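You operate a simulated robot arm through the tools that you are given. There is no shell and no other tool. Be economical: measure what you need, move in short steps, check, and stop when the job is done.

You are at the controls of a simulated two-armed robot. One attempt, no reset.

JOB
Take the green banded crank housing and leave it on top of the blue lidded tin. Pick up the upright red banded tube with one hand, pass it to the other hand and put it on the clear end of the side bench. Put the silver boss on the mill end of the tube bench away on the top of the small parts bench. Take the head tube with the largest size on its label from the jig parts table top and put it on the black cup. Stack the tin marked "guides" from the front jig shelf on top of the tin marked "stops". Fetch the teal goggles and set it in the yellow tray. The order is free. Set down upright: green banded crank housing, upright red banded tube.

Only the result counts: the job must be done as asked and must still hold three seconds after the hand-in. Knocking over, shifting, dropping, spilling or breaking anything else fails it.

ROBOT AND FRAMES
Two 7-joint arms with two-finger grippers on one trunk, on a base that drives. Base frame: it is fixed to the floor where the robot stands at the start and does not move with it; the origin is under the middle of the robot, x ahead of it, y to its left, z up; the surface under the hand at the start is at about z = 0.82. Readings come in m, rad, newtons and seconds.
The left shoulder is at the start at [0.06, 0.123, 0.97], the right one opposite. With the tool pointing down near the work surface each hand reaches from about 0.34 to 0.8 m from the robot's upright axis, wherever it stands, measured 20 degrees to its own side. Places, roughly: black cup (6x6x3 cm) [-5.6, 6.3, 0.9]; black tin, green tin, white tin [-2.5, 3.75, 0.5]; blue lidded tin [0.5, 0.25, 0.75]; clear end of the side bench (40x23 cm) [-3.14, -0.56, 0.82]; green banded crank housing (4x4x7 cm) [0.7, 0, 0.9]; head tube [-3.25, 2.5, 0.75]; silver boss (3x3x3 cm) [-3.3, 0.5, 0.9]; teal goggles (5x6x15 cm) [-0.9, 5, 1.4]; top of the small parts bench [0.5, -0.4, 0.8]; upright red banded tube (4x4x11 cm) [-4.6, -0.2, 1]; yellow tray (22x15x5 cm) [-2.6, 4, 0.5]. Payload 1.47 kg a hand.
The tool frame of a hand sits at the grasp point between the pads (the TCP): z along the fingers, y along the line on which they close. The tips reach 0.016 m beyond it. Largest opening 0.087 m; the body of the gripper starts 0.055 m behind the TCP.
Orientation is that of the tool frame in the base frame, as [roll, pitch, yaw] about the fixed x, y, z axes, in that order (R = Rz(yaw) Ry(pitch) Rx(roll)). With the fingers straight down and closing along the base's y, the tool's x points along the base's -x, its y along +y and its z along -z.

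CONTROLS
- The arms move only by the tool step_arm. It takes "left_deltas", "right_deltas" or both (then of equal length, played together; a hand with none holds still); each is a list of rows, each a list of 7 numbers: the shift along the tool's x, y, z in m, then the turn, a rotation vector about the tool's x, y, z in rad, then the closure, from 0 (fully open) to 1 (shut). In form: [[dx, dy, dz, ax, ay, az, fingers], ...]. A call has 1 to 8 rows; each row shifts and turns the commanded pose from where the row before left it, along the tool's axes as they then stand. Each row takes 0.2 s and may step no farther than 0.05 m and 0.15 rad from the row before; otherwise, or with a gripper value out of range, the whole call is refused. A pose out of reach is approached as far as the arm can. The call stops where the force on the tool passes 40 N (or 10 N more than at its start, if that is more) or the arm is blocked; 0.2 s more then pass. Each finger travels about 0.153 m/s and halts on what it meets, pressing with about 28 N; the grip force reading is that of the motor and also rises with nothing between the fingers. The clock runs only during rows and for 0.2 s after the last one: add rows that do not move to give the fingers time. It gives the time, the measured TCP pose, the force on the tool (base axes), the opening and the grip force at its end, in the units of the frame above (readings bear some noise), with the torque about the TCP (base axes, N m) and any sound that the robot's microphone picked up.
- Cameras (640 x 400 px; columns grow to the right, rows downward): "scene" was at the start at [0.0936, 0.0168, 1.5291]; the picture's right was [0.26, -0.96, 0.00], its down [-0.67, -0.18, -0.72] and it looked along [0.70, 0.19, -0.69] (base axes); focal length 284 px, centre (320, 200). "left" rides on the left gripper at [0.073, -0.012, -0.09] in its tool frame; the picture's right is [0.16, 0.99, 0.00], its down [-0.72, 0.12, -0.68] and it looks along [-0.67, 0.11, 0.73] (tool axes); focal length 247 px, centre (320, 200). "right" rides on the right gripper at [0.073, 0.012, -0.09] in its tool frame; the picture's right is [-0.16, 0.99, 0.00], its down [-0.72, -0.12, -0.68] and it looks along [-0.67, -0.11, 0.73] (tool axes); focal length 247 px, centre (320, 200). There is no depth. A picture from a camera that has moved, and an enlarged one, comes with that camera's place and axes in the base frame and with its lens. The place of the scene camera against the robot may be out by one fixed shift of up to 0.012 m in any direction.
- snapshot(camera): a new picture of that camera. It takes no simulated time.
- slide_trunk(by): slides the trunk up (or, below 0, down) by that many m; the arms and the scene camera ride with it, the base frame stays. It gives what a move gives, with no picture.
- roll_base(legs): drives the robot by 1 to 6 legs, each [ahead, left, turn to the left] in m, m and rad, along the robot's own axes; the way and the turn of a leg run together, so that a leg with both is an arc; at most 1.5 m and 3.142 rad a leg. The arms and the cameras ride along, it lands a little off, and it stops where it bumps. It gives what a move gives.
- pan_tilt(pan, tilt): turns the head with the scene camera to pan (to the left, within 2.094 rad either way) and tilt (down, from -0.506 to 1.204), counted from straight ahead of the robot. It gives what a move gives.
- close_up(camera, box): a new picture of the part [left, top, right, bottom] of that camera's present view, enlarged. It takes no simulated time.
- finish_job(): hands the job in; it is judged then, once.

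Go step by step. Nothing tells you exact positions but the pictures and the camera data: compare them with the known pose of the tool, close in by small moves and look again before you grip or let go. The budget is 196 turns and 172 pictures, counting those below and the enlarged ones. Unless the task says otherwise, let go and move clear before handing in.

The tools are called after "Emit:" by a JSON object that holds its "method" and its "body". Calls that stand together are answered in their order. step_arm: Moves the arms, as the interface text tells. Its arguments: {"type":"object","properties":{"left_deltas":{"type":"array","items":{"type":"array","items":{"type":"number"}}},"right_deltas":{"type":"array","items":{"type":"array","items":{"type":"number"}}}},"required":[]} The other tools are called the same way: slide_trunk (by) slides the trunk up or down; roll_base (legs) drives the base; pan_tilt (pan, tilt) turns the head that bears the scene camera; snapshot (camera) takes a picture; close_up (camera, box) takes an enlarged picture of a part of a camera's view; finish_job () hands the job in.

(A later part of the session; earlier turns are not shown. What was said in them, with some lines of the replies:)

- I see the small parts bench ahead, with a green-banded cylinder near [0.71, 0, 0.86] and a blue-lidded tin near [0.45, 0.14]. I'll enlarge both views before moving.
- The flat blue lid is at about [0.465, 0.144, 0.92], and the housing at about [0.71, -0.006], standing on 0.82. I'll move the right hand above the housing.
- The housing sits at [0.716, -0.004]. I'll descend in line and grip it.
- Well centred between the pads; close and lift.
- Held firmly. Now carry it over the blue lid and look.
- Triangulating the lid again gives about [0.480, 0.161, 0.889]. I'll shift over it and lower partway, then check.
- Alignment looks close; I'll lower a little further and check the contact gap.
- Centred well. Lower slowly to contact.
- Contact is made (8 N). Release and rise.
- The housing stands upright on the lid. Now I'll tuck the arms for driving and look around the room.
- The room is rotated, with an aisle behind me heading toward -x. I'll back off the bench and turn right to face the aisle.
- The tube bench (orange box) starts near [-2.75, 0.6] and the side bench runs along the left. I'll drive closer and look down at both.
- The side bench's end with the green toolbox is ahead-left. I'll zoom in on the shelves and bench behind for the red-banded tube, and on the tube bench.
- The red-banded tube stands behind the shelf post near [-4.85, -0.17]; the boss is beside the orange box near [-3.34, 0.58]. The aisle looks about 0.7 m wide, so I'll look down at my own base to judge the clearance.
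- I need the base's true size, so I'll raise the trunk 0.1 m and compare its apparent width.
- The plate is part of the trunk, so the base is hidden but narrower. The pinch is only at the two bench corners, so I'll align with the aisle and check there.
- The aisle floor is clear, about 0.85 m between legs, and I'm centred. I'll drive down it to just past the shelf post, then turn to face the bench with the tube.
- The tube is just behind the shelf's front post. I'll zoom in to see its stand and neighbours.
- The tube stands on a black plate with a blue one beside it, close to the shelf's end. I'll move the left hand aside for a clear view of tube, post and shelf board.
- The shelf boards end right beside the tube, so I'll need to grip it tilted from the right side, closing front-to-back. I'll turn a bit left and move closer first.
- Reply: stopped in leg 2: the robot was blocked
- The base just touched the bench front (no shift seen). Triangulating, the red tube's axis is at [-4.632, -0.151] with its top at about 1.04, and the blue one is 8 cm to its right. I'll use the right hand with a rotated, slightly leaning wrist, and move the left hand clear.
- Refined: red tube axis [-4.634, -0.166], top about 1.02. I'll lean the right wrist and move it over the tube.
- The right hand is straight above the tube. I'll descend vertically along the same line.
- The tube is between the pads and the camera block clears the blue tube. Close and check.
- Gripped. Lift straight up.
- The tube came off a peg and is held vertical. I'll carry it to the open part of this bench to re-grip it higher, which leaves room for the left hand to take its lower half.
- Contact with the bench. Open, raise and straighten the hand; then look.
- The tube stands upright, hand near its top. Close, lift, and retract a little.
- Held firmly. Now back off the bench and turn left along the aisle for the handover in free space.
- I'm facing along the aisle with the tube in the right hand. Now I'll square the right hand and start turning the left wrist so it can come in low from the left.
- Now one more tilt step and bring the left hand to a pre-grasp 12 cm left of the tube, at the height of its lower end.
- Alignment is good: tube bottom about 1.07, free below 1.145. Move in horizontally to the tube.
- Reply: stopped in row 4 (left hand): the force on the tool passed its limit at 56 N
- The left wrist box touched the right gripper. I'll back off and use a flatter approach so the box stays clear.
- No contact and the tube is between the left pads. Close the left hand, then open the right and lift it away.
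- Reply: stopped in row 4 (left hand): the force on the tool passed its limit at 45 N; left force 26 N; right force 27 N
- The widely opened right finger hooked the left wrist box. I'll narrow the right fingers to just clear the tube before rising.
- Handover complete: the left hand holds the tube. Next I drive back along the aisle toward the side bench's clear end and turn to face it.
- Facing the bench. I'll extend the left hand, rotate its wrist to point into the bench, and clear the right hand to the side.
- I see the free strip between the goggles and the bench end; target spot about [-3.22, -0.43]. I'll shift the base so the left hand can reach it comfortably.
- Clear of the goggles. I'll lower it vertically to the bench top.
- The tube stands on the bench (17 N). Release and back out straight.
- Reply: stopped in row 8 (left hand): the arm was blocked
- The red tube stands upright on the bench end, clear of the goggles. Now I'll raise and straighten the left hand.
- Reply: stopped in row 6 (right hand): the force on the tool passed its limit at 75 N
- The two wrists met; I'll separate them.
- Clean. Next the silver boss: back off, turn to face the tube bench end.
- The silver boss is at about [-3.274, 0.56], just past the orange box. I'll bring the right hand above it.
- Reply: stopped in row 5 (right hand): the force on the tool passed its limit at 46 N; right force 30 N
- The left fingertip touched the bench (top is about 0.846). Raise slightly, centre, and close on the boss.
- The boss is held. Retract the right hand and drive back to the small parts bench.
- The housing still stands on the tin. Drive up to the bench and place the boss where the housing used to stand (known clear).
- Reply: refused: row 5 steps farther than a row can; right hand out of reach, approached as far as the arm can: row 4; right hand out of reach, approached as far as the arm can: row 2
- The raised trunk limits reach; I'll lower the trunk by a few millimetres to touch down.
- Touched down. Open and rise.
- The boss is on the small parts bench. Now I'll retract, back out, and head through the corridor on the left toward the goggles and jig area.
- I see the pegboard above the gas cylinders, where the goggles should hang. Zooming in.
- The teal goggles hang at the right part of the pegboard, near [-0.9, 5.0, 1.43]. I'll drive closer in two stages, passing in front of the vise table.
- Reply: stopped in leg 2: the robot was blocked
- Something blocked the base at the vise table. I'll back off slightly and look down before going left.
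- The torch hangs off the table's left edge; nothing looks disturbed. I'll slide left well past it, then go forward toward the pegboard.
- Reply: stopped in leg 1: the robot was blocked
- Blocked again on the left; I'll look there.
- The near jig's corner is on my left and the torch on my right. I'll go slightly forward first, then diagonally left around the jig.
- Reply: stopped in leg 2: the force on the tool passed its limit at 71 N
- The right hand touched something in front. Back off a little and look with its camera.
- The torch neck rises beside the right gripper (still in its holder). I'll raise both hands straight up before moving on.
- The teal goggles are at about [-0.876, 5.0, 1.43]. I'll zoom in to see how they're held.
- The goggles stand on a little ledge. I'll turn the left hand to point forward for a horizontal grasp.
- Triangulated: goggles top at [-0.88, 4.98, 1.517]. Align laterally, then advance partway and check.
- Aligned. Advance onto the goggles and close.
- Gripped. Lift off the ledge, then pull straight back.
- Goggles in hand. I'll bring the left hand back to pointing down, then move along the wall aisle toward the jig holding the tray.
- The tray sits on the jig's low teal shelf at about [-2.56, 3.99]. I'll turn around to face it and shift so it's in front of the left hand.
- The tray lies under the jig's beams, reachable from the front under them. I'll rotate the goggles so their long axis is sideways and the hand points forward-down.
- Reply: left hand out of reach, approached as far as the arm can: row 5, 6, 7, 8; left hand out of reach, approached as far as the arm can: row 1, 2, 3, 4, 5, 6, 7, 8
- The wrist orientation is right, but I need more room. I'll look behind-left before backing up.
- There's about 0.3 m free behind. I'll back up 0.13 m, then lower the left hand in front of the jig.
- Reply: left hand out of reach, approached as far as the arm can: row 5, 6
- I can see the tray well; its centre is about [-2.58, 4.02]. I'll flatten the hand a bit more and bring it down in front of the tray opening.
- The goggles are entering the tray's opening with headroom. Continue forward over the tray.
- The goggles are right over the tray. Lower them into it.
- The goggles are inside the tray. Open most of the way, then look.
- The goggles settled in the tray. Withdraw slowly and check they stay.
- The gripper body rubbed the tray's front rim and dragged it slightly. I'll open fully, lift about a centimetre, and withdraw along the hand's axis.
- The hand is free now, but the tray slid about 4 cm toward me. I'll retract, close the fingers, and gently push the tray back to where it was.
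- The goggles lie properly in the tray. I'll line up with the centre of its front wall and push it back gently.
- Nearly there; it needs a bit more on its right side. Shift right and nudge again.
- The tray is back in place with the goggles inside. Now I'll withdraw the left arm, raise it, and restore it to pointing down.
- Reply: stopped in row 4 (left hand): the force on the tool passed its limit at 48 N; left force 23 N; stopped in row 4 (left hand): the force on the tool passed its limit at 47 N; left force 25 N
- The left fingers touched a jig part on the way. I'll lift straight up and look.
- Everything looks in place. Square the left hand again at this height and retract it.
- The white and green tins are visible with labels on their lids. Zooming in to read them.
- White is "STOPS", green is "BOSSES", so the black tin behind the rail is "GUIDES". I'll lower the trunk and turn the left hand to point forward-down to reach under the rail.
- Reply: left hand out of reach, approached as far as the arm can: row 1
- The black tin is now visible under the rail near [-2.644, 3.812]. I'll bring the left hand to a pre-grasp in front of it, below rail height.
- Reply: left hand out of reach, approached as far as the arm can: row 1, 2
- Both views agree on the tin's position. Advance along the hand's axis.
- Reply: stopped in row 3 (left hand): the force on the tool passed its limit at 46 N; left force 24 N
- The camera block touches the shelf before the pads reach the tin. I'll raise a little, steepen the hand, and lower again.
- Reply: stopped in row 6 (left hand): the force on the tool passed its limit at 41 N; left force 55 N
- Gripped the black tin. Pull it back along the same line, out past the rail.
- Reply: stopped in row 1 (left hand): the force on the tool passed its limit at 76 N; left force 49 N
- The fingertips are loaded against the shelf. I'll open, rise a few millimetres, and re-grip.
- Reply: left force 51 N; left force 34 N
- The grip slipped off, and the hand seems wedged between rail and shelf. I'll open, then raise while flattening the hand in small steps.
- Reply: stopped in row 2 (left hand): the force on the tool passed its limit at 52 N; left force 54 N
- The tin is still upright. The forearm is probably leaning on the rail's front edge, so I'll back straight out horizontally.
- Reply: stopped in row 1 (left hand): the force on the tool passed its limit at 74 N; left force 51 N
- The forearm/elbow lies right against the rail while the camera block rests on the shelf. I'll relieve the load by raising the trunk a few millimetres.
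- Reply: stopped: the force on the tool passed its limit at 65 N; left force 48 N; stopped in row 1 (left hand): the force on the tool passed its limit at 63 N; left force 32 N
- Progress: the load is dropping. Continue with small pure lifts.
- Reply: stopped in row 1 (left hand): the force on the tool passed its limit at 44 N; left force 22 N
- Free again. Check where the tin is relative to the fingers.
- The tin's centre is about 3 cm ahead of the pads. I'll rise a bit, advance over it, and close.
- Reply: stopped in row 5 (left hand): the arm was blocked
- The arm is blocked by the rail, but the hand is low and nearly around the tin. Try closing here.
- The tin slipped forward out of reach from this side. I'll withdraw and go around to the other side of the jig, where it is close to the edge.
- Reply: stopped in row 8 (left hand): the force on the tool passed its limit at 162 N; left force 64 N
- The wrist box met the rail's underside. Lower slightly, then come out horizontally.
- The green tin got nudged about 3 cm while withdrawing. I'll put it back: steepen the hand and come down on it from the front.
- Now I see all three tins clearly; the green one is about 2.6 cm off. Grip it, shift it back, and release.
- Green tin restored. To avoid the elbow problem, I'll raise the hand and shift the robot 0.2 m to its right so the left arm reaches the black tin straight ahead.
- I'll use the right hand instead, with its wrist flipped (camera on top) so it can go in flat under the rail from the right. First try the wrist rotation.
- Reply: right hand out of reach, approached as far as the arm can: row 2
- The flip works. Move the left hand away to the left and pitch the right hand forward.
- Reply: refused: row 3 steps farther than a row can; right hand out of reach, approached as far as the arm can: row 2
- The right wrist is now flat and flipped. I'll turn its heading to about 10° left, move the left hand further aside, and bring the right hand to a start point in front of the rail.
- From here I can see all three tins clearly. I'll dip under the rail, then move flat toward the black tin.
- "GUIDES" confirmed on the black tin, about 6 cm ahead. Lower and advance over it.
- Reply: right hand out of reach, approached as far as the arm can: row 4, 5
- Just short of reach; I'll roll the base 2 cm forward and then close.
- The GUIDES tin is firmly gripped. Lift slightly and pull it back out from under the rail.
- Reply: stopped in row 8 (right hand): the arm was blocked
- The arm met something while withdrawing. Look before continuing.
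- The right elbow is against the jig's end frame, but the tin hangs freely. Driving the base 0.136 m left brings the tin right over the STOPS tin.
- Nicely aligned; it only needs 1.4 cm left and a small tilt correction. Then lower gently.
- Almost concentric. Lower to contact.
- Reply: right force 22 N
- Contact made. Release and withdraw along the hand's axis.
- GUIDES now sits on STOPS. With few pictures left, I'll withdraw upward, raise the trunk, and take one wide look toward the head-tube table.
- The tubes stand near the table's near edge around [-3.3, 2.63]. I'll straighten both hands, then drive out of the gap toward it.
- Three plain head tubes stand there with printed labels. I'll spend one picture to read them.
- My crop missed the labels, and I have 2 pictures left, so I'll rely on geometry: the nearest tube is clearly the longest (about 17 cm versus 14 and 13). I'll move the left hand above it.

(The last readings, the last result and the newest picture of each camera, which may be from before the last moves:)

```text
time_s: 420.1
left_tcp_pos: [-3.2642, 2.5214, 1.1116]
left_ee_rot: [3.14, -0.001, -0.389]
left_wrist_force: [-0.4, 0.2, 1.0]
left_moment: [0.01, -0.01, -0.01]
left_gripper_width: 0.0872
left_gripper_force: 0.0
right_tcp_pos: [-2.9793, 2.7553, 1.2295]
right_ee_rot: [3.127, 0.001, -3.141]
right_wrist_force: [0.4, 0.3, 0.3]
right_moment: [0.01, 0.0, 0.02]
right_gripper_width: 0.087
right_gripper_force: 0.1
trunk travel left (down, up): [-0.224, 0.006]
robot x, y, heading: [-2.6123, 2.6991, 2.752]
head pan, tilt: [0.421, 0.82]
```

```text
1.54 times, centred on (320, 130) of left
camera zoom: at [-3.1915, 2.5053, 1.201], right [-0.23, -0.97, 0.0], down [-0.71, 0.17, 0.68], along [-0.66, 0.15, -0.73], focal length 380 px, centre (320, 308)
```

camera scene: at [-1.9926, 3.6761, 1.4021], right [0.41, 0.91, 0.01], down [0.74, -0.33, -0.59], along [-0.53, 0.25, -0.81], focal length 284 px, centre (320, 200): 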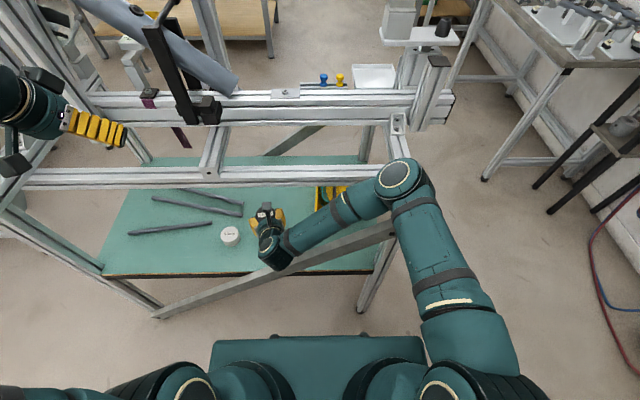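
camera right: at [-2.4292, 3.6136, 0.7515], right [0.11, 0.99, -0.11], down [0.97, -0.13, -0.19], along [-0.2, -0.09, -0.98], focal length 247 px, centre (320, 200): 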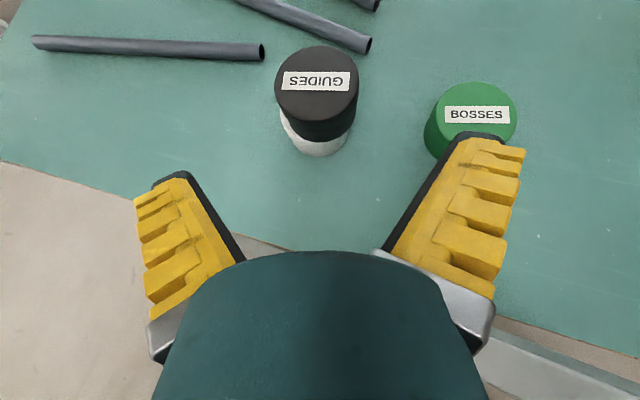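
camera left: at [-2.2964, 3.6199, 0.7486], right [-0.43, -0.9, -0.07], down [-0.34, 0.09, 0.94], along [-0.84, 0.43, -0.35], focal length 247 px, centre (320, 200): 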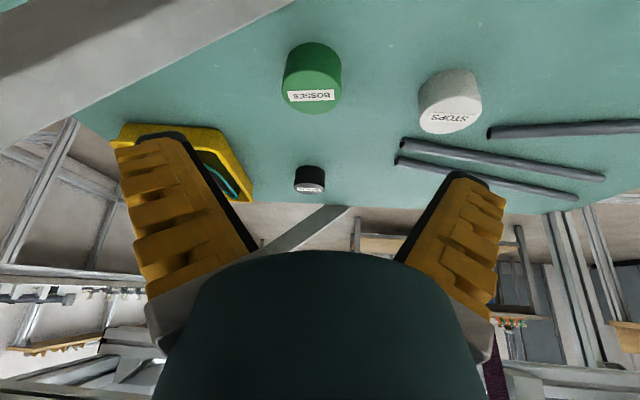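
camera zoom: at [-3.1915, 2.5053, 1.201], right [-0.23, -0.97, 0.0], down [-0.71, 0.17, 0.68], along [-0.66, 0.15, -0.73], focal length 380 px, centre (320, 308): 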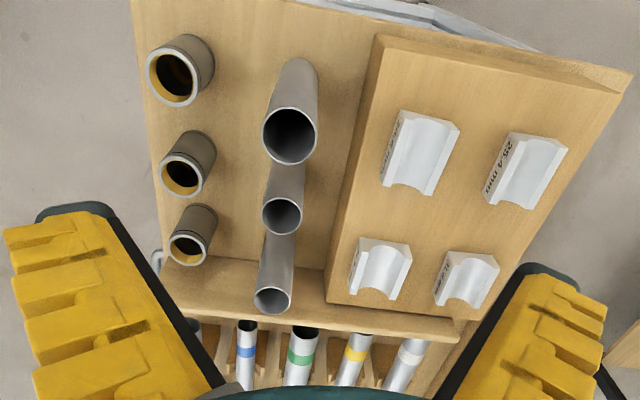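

Exactly three head tubes, and the nearest is the biggest; it's about 2 cm off to the right. Correct, descend and grip high.

Emit:
{"method": "step_arm", "body": {"left_deltas": [[-0.0115, -0.0175, 0.02, 0, 0, 0, 0], [0, 0, 0.045, 0, 0, 0, 0], [0, 0, 0.045, 0, 0, 0, 0], [0, 0, 0.045, 0, 0, 0, 0], [0, 0, 0.035, 0, 0, 0, 0], [0, 0, 0.025, 0, 0, 0, 0], [0, 0, 0, 0, 0, 0, 0]]}}

Emit:
{"method": "step_arm", "body": {"left_deltas": [[0, 0, 0, 0, 0, 0, 0.4], [0, 0, 0, 0, 0, 0, 0.8], [0, 0, 0, 0, 0, 0, 1], [0, 0, 0, 0, 0, 0, 1], [0, 0, -0.02, 0, 0, 0, 1], [0, 0, -0.045, 0, 0, 0, 1], [0, 0, -0.045, 0, 0, 0, 1], [0, 0, -0.045, 0, 0, 0, 1]]}}

```text
time_s: 421.6
left_tcp_pos: [-3.2672, 2.5423, 0.8982]
left_ee_rot: [3.139, 0.004, -0.391]
left_wrist_force: [-0.6, -0.8, 5.1]
left_moment: [0.02, 0.0, -0.02]
left_gripper_width: 0.0874
left_gripper_force: 0.1
right_tcp_pos: [-2.979, 2.7567, 1.2297]
right_ee_rot: [3.127, -0.002, 3.141]
right_wrist_force: [0.3, -0.2, -0.5]
right_moment: [-0.01, -0.01, 0.0]
right_gripper_width: 0.0873
right_gripper_force: 0.1
trunk travel left (down, up): [-0.224, 0.006]
robot x, y, heading: [-2.6064, 2.6991, 2.747]
head pan, tilt: [0.421, 0.82]
```

```text
time_s: 423.4
left_tcp_pos: [-3.2661, 2.5429, 1.0521]
left_ee_rot: [3.137, -0.001, -0.393]
left_wrist_force: [0.8, -0.3, -1.1]
left_moment: [0.02, -0.02, 0.02]
left_gripper_width: 0.0297
left_gripper_force: 27.6
right_tcp_pos: [-2.9779, 2.7564, 1.2301]
right_ee_rot: [3.128, -0.002, -3.141]
right_wrist_force: [1.2, 0.6, -0.1]
right_moment: [0.03, 0.01, 0.02]
right_gripper_width: 0.0869
right_gripper_force: 0.0
trunk travel left (down, up): [-0.224, 0.006]
robot x, y, heading: [-2.6122, 2.701, 2.751]
head pan, tilt: [0.421, 0.82]
```

Got the largest head tube. I'll raise and retract it, then drive back through the gap and along the wall aisle toward the black cup.

Emit:
{"method": "step_arm", "body": {"left_deltas": [[0, 0, -0.045, 0, 0, 0, 1], [0, 0, -0.045, 0, 0, 0, 1], [0.01, 0, -0.045, 0, 0, 0, 1], [0.02, -0.01, -0.04, 0, 0, 0, 1], [0.025, -0.02, -0.035, 0, 0, 0, 1], [0.025, -0.02, -0.035, 0, 0, 0, 1], [0.03, -0.02, -0.03, 0, 0, 0, 1], [0.03, -0.02, -0.02, 0, 0, 0, 1]]}}

Emit:
{"method": "roll_base", "body": {"legs": [[0, -0.12, 0], [-0.28, 0, 0], [0, -1.2, 0], [0, -0.4, 0]]}}

```text
time_s: 425.2
left_tcp_pos: [-3.1002, 2.5734, 1.3486]
left_ee_rot: [3.137, 0.003, -0.391]
left_wrist_force: [0.2, 0.4, -1.3]
left_moment: [0.02, 0.0, 0.03]
left_gripper_width: 0.0285
left_gripper_force: 27.9
right_tcp_pos: [-2.9792, 2.7569, 1.2305]
right_ee_rot: [3.126, -0.002, 3.141]
right_wrist_force: [0.1, -0.2, 0.4]
right_moment: [0.0, 0.0, 0.02]
right_gripper_width: 0.0871
right_gripper_force: 0.0
trunk travel left (down, up): [-0.224, 0.006]
robot x, y, heading: [-2.6091, 2.7012, 2.75]
head pan, tilt: [0.421, 0.82]
```

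```text
time_s: 442.4
left_tcp_pos: [-2.1932, 4.043, 1.3467]
left_ee_rot: [3.138, 0.001, -0.384]
left_wrist_force: [0.8, 1.3, -0.6]
left_moment: [0.0, -0.02, -0.04]
left_gripper_width: 0.025
left_gripper_force: 27.7
right_tcp_pos: [-2.0719, 4.2278, 1.2307]
right_ee_rot: [3.128, -0.001, -3.134]
right_wrist_force: [0.9, 0.1, -0.4]
right_moment: [0.02, 0.03, 0.03]
right_gripper_width: 0.087
right_gripper_force: 0.1
trunk travel left (down, up): [-0.224, 0.006]
robot x, y, heading: [-1.7069, 4.1764, 2.754]
head pan, tilt: [0.421, 0.82]
```

The grip is still holding. Drive along the wall benches toward the cup.

Emit:
{"method": "roll_base", "body": {"legs": [[1.45, -0.04, 0], [1.45, 0, 0], [1.36, 0, 0], [0, 0, -1.571]]}}

```text
time_s: 466.7
left_tcp_pos: [-5.7483, 6.3098, 1.3479]
left_ee_rot: [3.139, -0.001, -1.964]
left_wrist_force: [0.7, 0.4, -1.7]
left_moment: [-0.02, 0.01, 0.01]
left_gripper_width: 0.0236
left_gripper_force: 28.2
right_tcp_pos: [-5.5658, 6.1862, 1.2308]
right_ee_rot: [3.127, -0.001, 1.569]
right_wrist_force: [0.1, 0.2, -0.3]
right_moment: [0.02, 0.01, -0.01]
right_gripper_width: 0.087
right_gripper_force: 0.1
trunk travel left (down, up): [-0.224, 0.006]
robot x, y, heading: [-5.6209, 5.8188, 1.175]
head pan, tilt: [0.421, 0.82]
```

I'm in front of the spot. My last picture goes to the left hand camera, which shows both the held tube and the bench below.

Emit:
{"method": "snapshot", "body": {"camera": "left"}}

```text
0 pictures are left
camera left: at [-5.7647, 6.2383, 1.4373], right [-0.97, 0.23, 0.0], down [0.17, 0.71, 0.68], along [0.16, 0.66, -0.73], focal length 247 px, centre (320, 200)
```

left: 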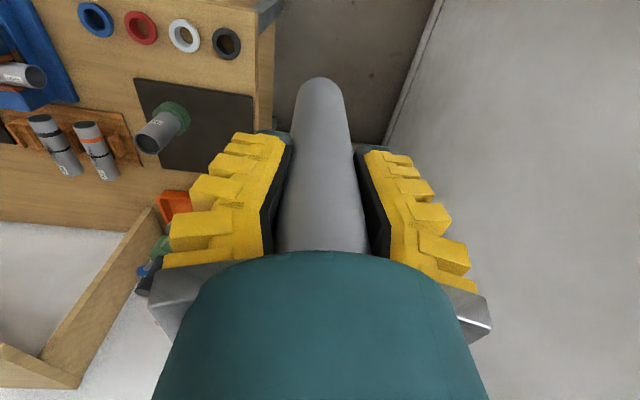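

The cup is the black ring near [-5.541, 6.295]; the tube hangs vertical and centred in the grip. First move the right hand out of the way, then bring the tube above the cup.

Emit:
{"method": "step_arm", "body": {"right_deltas": [[-0.0166, 0.0396, 0, 0, 0, 0, 0], [-0.0166, 0.0396, 0, 0, 0, 0, 0], [-0.0166, 0.0396, 0, 0, 0, 0, 0], [-0.0166, 0.0396, 0, 0, 0, 0, 0], [-0.0166, 0.0396, 0, 0, 0, 0, 0], [-0.0166, 0.0396, 0, 0, 0, 0, 0], [-0.0166, 0.0396, 0, 0, 0, 0, 0], [0, 0, 0, 0, 0, 0, 0]]}}

Emit:
{"method": "step_arm", "body": {"left_deltas": [[-0.0132, -0.0394, 0, 0, 0, 0, 1], [-0.0132, -0.0394, 0, 0, 0, 0, 1], [-0.0132, -0.0394, 0, 0, 0, 0, 1], [-0.0132, -0.0394, 0, 0, 0, 0, 1], [-0.0132, -0.0394, 0, 0, 0, 0, 1], [0, 0, 0, 0, 0, 0, 1]]}}

```text
time_s: 468.5
left_tcp_pos: [-5.749, 6.3121, 1.3476]
left_ee_rot: [3.141, 0.001, -1.963]
left_wrist_force: [-0.9, -0.2, -1.8]
left_moment: [-0.01, -0.05, 0.0]
left_gripper_width: 0.0237
left_gripper_force: 27.8
right_tcp_pos: [-5.2904, 6.0698, 1.2335]
right_ee_rot: [3.126, -0.001, 1.57]
right_wrist_force: [-0.2, 0.4, 0.5]
right_moment: [-0.01, -0.02, 0.04]
right_gripper_width: 0.0869
right_gripper_force: 0.2
trunk travel left (down, up): [-0.224, 0.006]
robot x, y, heading: [-5.6216, 5.8212, 1.173]
head pan, tilt: [0.421, 0.82]
```

```text
time_s: 469.9
left_tcp_pos: [-5.5413, 6.2963, 1.3463]
left_ee_rot: [3.14, -0.001, -1.962]
left_wrist_force: [-0.6, -1.4, -1.4]
left_moment: [-0.02, -0.03, -0.01]
left_gripper_width: 0.0231
left_gripper_force: 27.3
right_tcp_pos: [-5.2903, 6.0686, 1.2338]
right_ee_rot: [3.127, -0.003, 1.568]
right_wrist_force: [-0.3, 0.0, -0.6]
right_moment: [-0.02, -0.04, 0.01]
right_gripper_width: 0.087
right_gripper_force: 0.1
trunk travel left (down, up): [-0.224, 0.006]
robot x, y, heading: [-5.621, 5.8161, 1.174]
head pan, tilt: [0.421, 0.82]
```

I mis-added one coordinate: the cup's axis is at about [-5.565, 6.296], so shift 2.4 cm and then lower.

Emit:
{"method": "step_arm", "body": {"left_deltas": [[0.0093, 0.0221, 0, 0, 0, 0, 1], [0, 0, 0.04, 0, 0, 0, 1], [0, 0, 0.045, 0, 0, 0, 1], [0, 0, 0.045, 0, 0, 0, 1], [0, 0, 0.045, 0, 0, 0, 1], [0, 0, 0.045, 0, 0, 0, 1], [0, 0, 0.04, 0, 0, 0, 1], [0, 0, 0, 0, 0, 0, 1]]}}

```text
time_s: 471.7
left_tcp_pos: [-5.5654, 6.2937, 1.0866]
left_ee_rot: [3.139, 0.0, -1.962]
left_wrist_force: [-0.9, 0.3, -0.3]
left_moment: [0.04, -0.03, 0.02]
left_gripper_width: 0.0234
left_gripper_force: 28.4
right_tcp_pos: [-5.2903, 6.0683, 1.2334]
right_ee_rot: [3.126, -0.001, 1.57]
right_wrist_force: [-0.9, 0.1, -0.2]
right_moment: [0.02, -0.01, 0.0]
right_gripper_width: 0.087
right_gripper_force: 0.1
trunk travel left (down, up): [-0.224, 0.006]
robot x, y, heading: [-5.6248, 5.8194, 1.176]
head pan, tilt: [0.421, 0.82]
```

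Tube bottom is at about 0.965. Lower in small steps until contact.

Emit:
{"method": "step_arm", "body": {"left_deltas": [[0, 0, 0.012, 0, 0, 0, 1], [0, 0, 0.012, 0, 0, 0, 1], [0, 0, 0.006, 0, 0, 0, 1], [0, 0, 0.006, 0, 0, 0, 1], [0, 0, 0.006, 0, 0, 0, 1], [0, 0, 0, 0, 0, 0, 1]]}}

```text
time_s: 473.1
left_tcp_pos: [-5.5648, 6.2955, 1.0452]
left_ee_rot: [3.136, 0.0, -1.965]
left_wrist_force: [0.0, -0.5, -1.4]
left_moment: [-0.01, -0.01, 0.0]
left_gripper_width: 0.023
left_gripper_force: 28.2
right_tcp_pos: [-5.2896, 6.0697, 1.234]
right_ee_rot: [3.128, -0.002, 1.568]
right_wrist_force: [1.5, -0.1, 0.4]
right_moment: [-0.01, -0.05, -0.01]
right_gripper_width: 0.0873
right_gripper_force: 0.1
trunk travel left (down, up): [-0.224, 0.006]
robot x, y, heading: [-5.6253, 5.8158, 1.179]
head pan, tilt: [0.421, 0.82]
```

Emit:
{"method": "step_arm", "body": {"left_deltas": [[0, 0, 0.005, 0, 0, 0, 1], [0, 0, 0.005, 0, 0, 0, 1], [0, 0, 0.005, 0, 0, 0, 1], [0, 0, 0, 0, 0, 0, 1]]}}

Emit:
{"method": "step_arm", "body": {"left_deltas": [[0, 0, 0.004, 0, 0, 0, 1], [0, 0, 0.004, 0, 0, 0, 1], [0, 0, 0, 0, 0, 0, 1]]}}

```text
time_s: 474.1
left_tcp_pos: [-5.566, 6.2948, 1.0304]
left_ee_rot: [3.14, 0.002, -1.964]
left_wrist_force: [-0.3, 0.1, -1.0]
left_moment: [-0.01, 0.03, -0.01]
left_gripper_width: 0.0233
left_gripper_force: 28.4
right_tcp_pos: [-5.2894, 6.069, 1.2335]
right_ee_rot: [3.128, -0.001, 1.569]
right_wrist_force: [0.1, 0.4, 0.0]
right_moment: [-0.02, 0.0, -0.01]
right_gripper_width: 0.0868
right_gripper_force: 0.1
trunk travel left (down, up): [-0.224, 0.006]
robot x, y, heading: [-5.6252, 5.8177, 1.178]
head pan, tilt: [0.421, 0.82]
```

```text
time_s: 474.9
left_tcp_pos: [-5.567, 6.2964, 1.0215]
left_ee_rot: [3.138, 0.0, -1.964]
left_wrist_force: [0.1, 0.5, -1.6]
left_moment: [-0.02, 0.02, 0.0]
left_gripper_width: 0.0233
left_gripper_force: 28.1
right_tcp_pos: [-5.2886, 6.0679, 1.2319]
right_ee_rot: [3.129, -0.001, 1.569]
right_wrist_force: [0.3, 0.0, -0.9]
right_moment: [0.05, -0.05, 0.02]
right_gripper_width: 0.0871
right_gripper_force: 0.0
trunk travel left (down, up): [-0.224, 0.006]
robot x, y, heading: [-5.6214, 5.8185, 1.177]
head pan, tilt: [0.421, 0.82]
```

Emit:
{"method": "step_arm", "body": {"left_deltas": [[0, 0, 0.004, 0, 0, 0, 1], [0, 0, 0.004, 0, 0, 0, 1], [0, 0, 0, 0, 0, 0, 1]]}}

Emit:
{"method": "step_arm", "body": {"left_deltas": [[0, 0, 0.004, 0, 0, 0, 1], [0, 0, 0.004, 0, 0, 0, 1], [0, 0, 0, 0, 0, 0, 1]]}}

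Emit:
{"method": "step_arm", "body": {"left_deltas": [[0, 0, 0.004, 0, 0, 0, 1], [0, 0, 0, 0, 0, 0, 1]]}}

```text
time_s: 475.7
left_tcp_pos: [-5.5665, 6.2947, 1.0134]
left_ee_rot: [3.139, 0.001, -1.966]
left_wrist_force: [-0.5, -0.1, -1.1]
left_moment: [0.0, 0.0, 0.0]
left_gripper_width: 0.0232
left_gripper_force: 27.9
right_tcp_pos: [-5.2893, 6.0696, 1.2326]
right_ee_rot: [3.127, -0.002, 1.568]
right_wrist_force: [-0.3, -0.2, -1.3]
right_moment: [0.01, -0.02, 0.01]
right_gripper_width: 0.0866
right_gripper_force: 0.0
trunk travel left (down, up): [-0.224, 0.006]
robot x, y, heading: [-5.6231, 5.8183, 1.177]
head pan, tilt: [0.421, 0.82]
```

```text
time_s: 476.5
left_tcp_pos: [-5.5655, 6.2958, 1.0067]
left_ee_rot: [3.138, -0.001, -1.962]
left_wrist_force: [-0.1, -0.4, -1.3]
left_moment: [0.02, 0.0, 0.03]
left_gripper_width: 0.0231
left_gripper_force: 28.0
right_tcp_pos: [-5.2907, 6.0691, 1.233]
right_ee_rot: [3.128, -0.002, 1.57]
right_wrist_force: [0.3, 0.2, 0.0]
right_moment: [-0.01, 0.0, 0.0]
right_gripper_width: 0.0869
right_gripper_force: 0.0
trunk travel left (down, up): [-0.224, 0.006]
robot x, y, heading: [-5.6235, 5.8206, 1.181]
head pan, tilt: [0.421, 0.82]
```

```text
time_s: 477.1
left_tcp_pos: [-5.5653, 6.2951, 1.0034]
left_ee_rot: [3.141, 0.003, -1.963]
left_wrist_force: [-3.1, 0.0, 26.1]
left_moment: [-0.09, 0.43, -0.03]
left_gripper_width: 0.0233
left_gripper_force: 28.2
right_tcp_pos: [-5.291, 6.0671, 1.2337]
right_ee_rot: [3.126, -0.003, 1.568]
right_wrist_force: [0.2, 0.1, -0.1]
right_moment: [-0.01, 0.01, 0.02]
right_gripper_width: 0.0867
right_gripper_force: 0.0
trunk travel left (down, up): [-0.224, 0.006]
robot x, y, heading: [-5.6201, 5.817, 1.177]
head pan, tilt: [0.421, 0.82]
```

Contact at about 0.883 with the reaction centred under the tube, so it's squarely on the cup. Release and lift clear.

Emit:
{"method": "step_arm", "body": {"left_deltas": [[0, 0, -0.002, 0, 0, 0, 1], [0, 0, 0, 0, 0, 0, 0.6], [0, 0, 0, 0, 0, 0, 0.2], [0, 0, 0, 0, 0, 0, 0], [0, 0, 0, 0, 0, 0, 0], [0, 0, -0.03, 0, 0, 0, 0], [0, 0, -0.045, 0, 0, 0, 0], [0, 0, -0.045, 0, 0, 0, 0]]}}

Emit:
{"method": "step_arm", "body": {"left_deltas": [[0, 0, -0.045, 0, 0, 0, 0], [0, 0, -0.045, 0, 0, 0, 0], [0, 0, -0.045, 0, 0, 0, 0], [0, 0, 0, 0, 0, 0, 0]]}}

```text
time_s: 478.9
left_tcp_pos: [-5.5659, 6.2958, 1.1242]
left_ee_rot: [3.138, 0.001, -1.965]
left_wrist_force: [0.8, -1.0, 1.0]
left_moment: [0.0, 0.04, 0.04]
left_gripper_width: 0.0871
left_gripper_force: 0.1
right_tcp_pos: [-5.2902, 6.0686, 1.2331]
right_ee_rot: [3.127, 0.0, 1.57]
right_wrist_force: [0.0, -0.2, 0.8]
right_moment: [0.02, -0.03, -0.04]
right_gripper_width: 0.0867
right_gripper_force: 0.1
trunk travel left (down, up): [-0.224, 0.006]
robot x, y, heading: [-5.6226, 5.8182, 1.178]
head pan, tilt: [0.421, 0.82]
```

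```text
time_s: 479.9
left_tcp_pos: [-5.5654, 6.2962, 1.2595]
left_ee_rot: [3.138, -0.001, -1.964]
left_wrist_force: [0.1, -0.1, -0.8]
left_moment: [-0.04, 0.01, 0.0]
left_gripper_width: 0.0874
left_gripper_force: 0.0
right_tcp_pos: [-5.2896, 6.0705, 1.2324]
right_ee_rot: [3.129, -0.004, 1.57]
right_wrist_force: [-0.2, 0.5, 1.1]
right_moment: [-0.03, -0.02, 0.01]
right_gripper_width: 0.0868
right_gripper_force: 0.1
trunk travel left (down, up): [-0.224, 0.006]
robot x, y, heading: [-5.6243, 5.8177, 1.18]
head pan, tilt: [0.421, 0.82]
```

The left hand came off the head tube with no sound of a fall and is clear above it. All six parts have been carried out, so I'm handing in.

Emit:
{"method": "finish_job", "body": {}}

```text
The job is handed in.
```

I did all six parts and handed the job in, but a few points are unverified and I disturbed two things I wasn't asked to move.

**Seen in place at my last look:** the crank housing upright on the blue lidded tin, the red banded tube upright on the side bench, the silver boss on the small parts bench, the teal goggles in the yellow tray, and the "guides" tin on the "stops" tin.

**Not verified:**
- **Head tube choice:** I picked it by length and width. A misaimed close-up missed the labels, and I didn't have a picture to spare for a second try.
- **Head tube on the black cup:** I placed it by calculated position and touch. I had no pictures left to check it.

**Disturbed along the way:**
- **Yellow tray:** I dragged it about 8 cm while withdrawing my hand, then pushed it back to within about 1 cm.
- **Green "bosses" tin:** I knocked it about 3 cm and moved it back, but it may still be 1–3 cm off.
- **Contacts:** I bumped the torch on the vise table and pressed hard against the jig rail. The jig looked unmoved afterwards, and the torch still looked seated in its holder.
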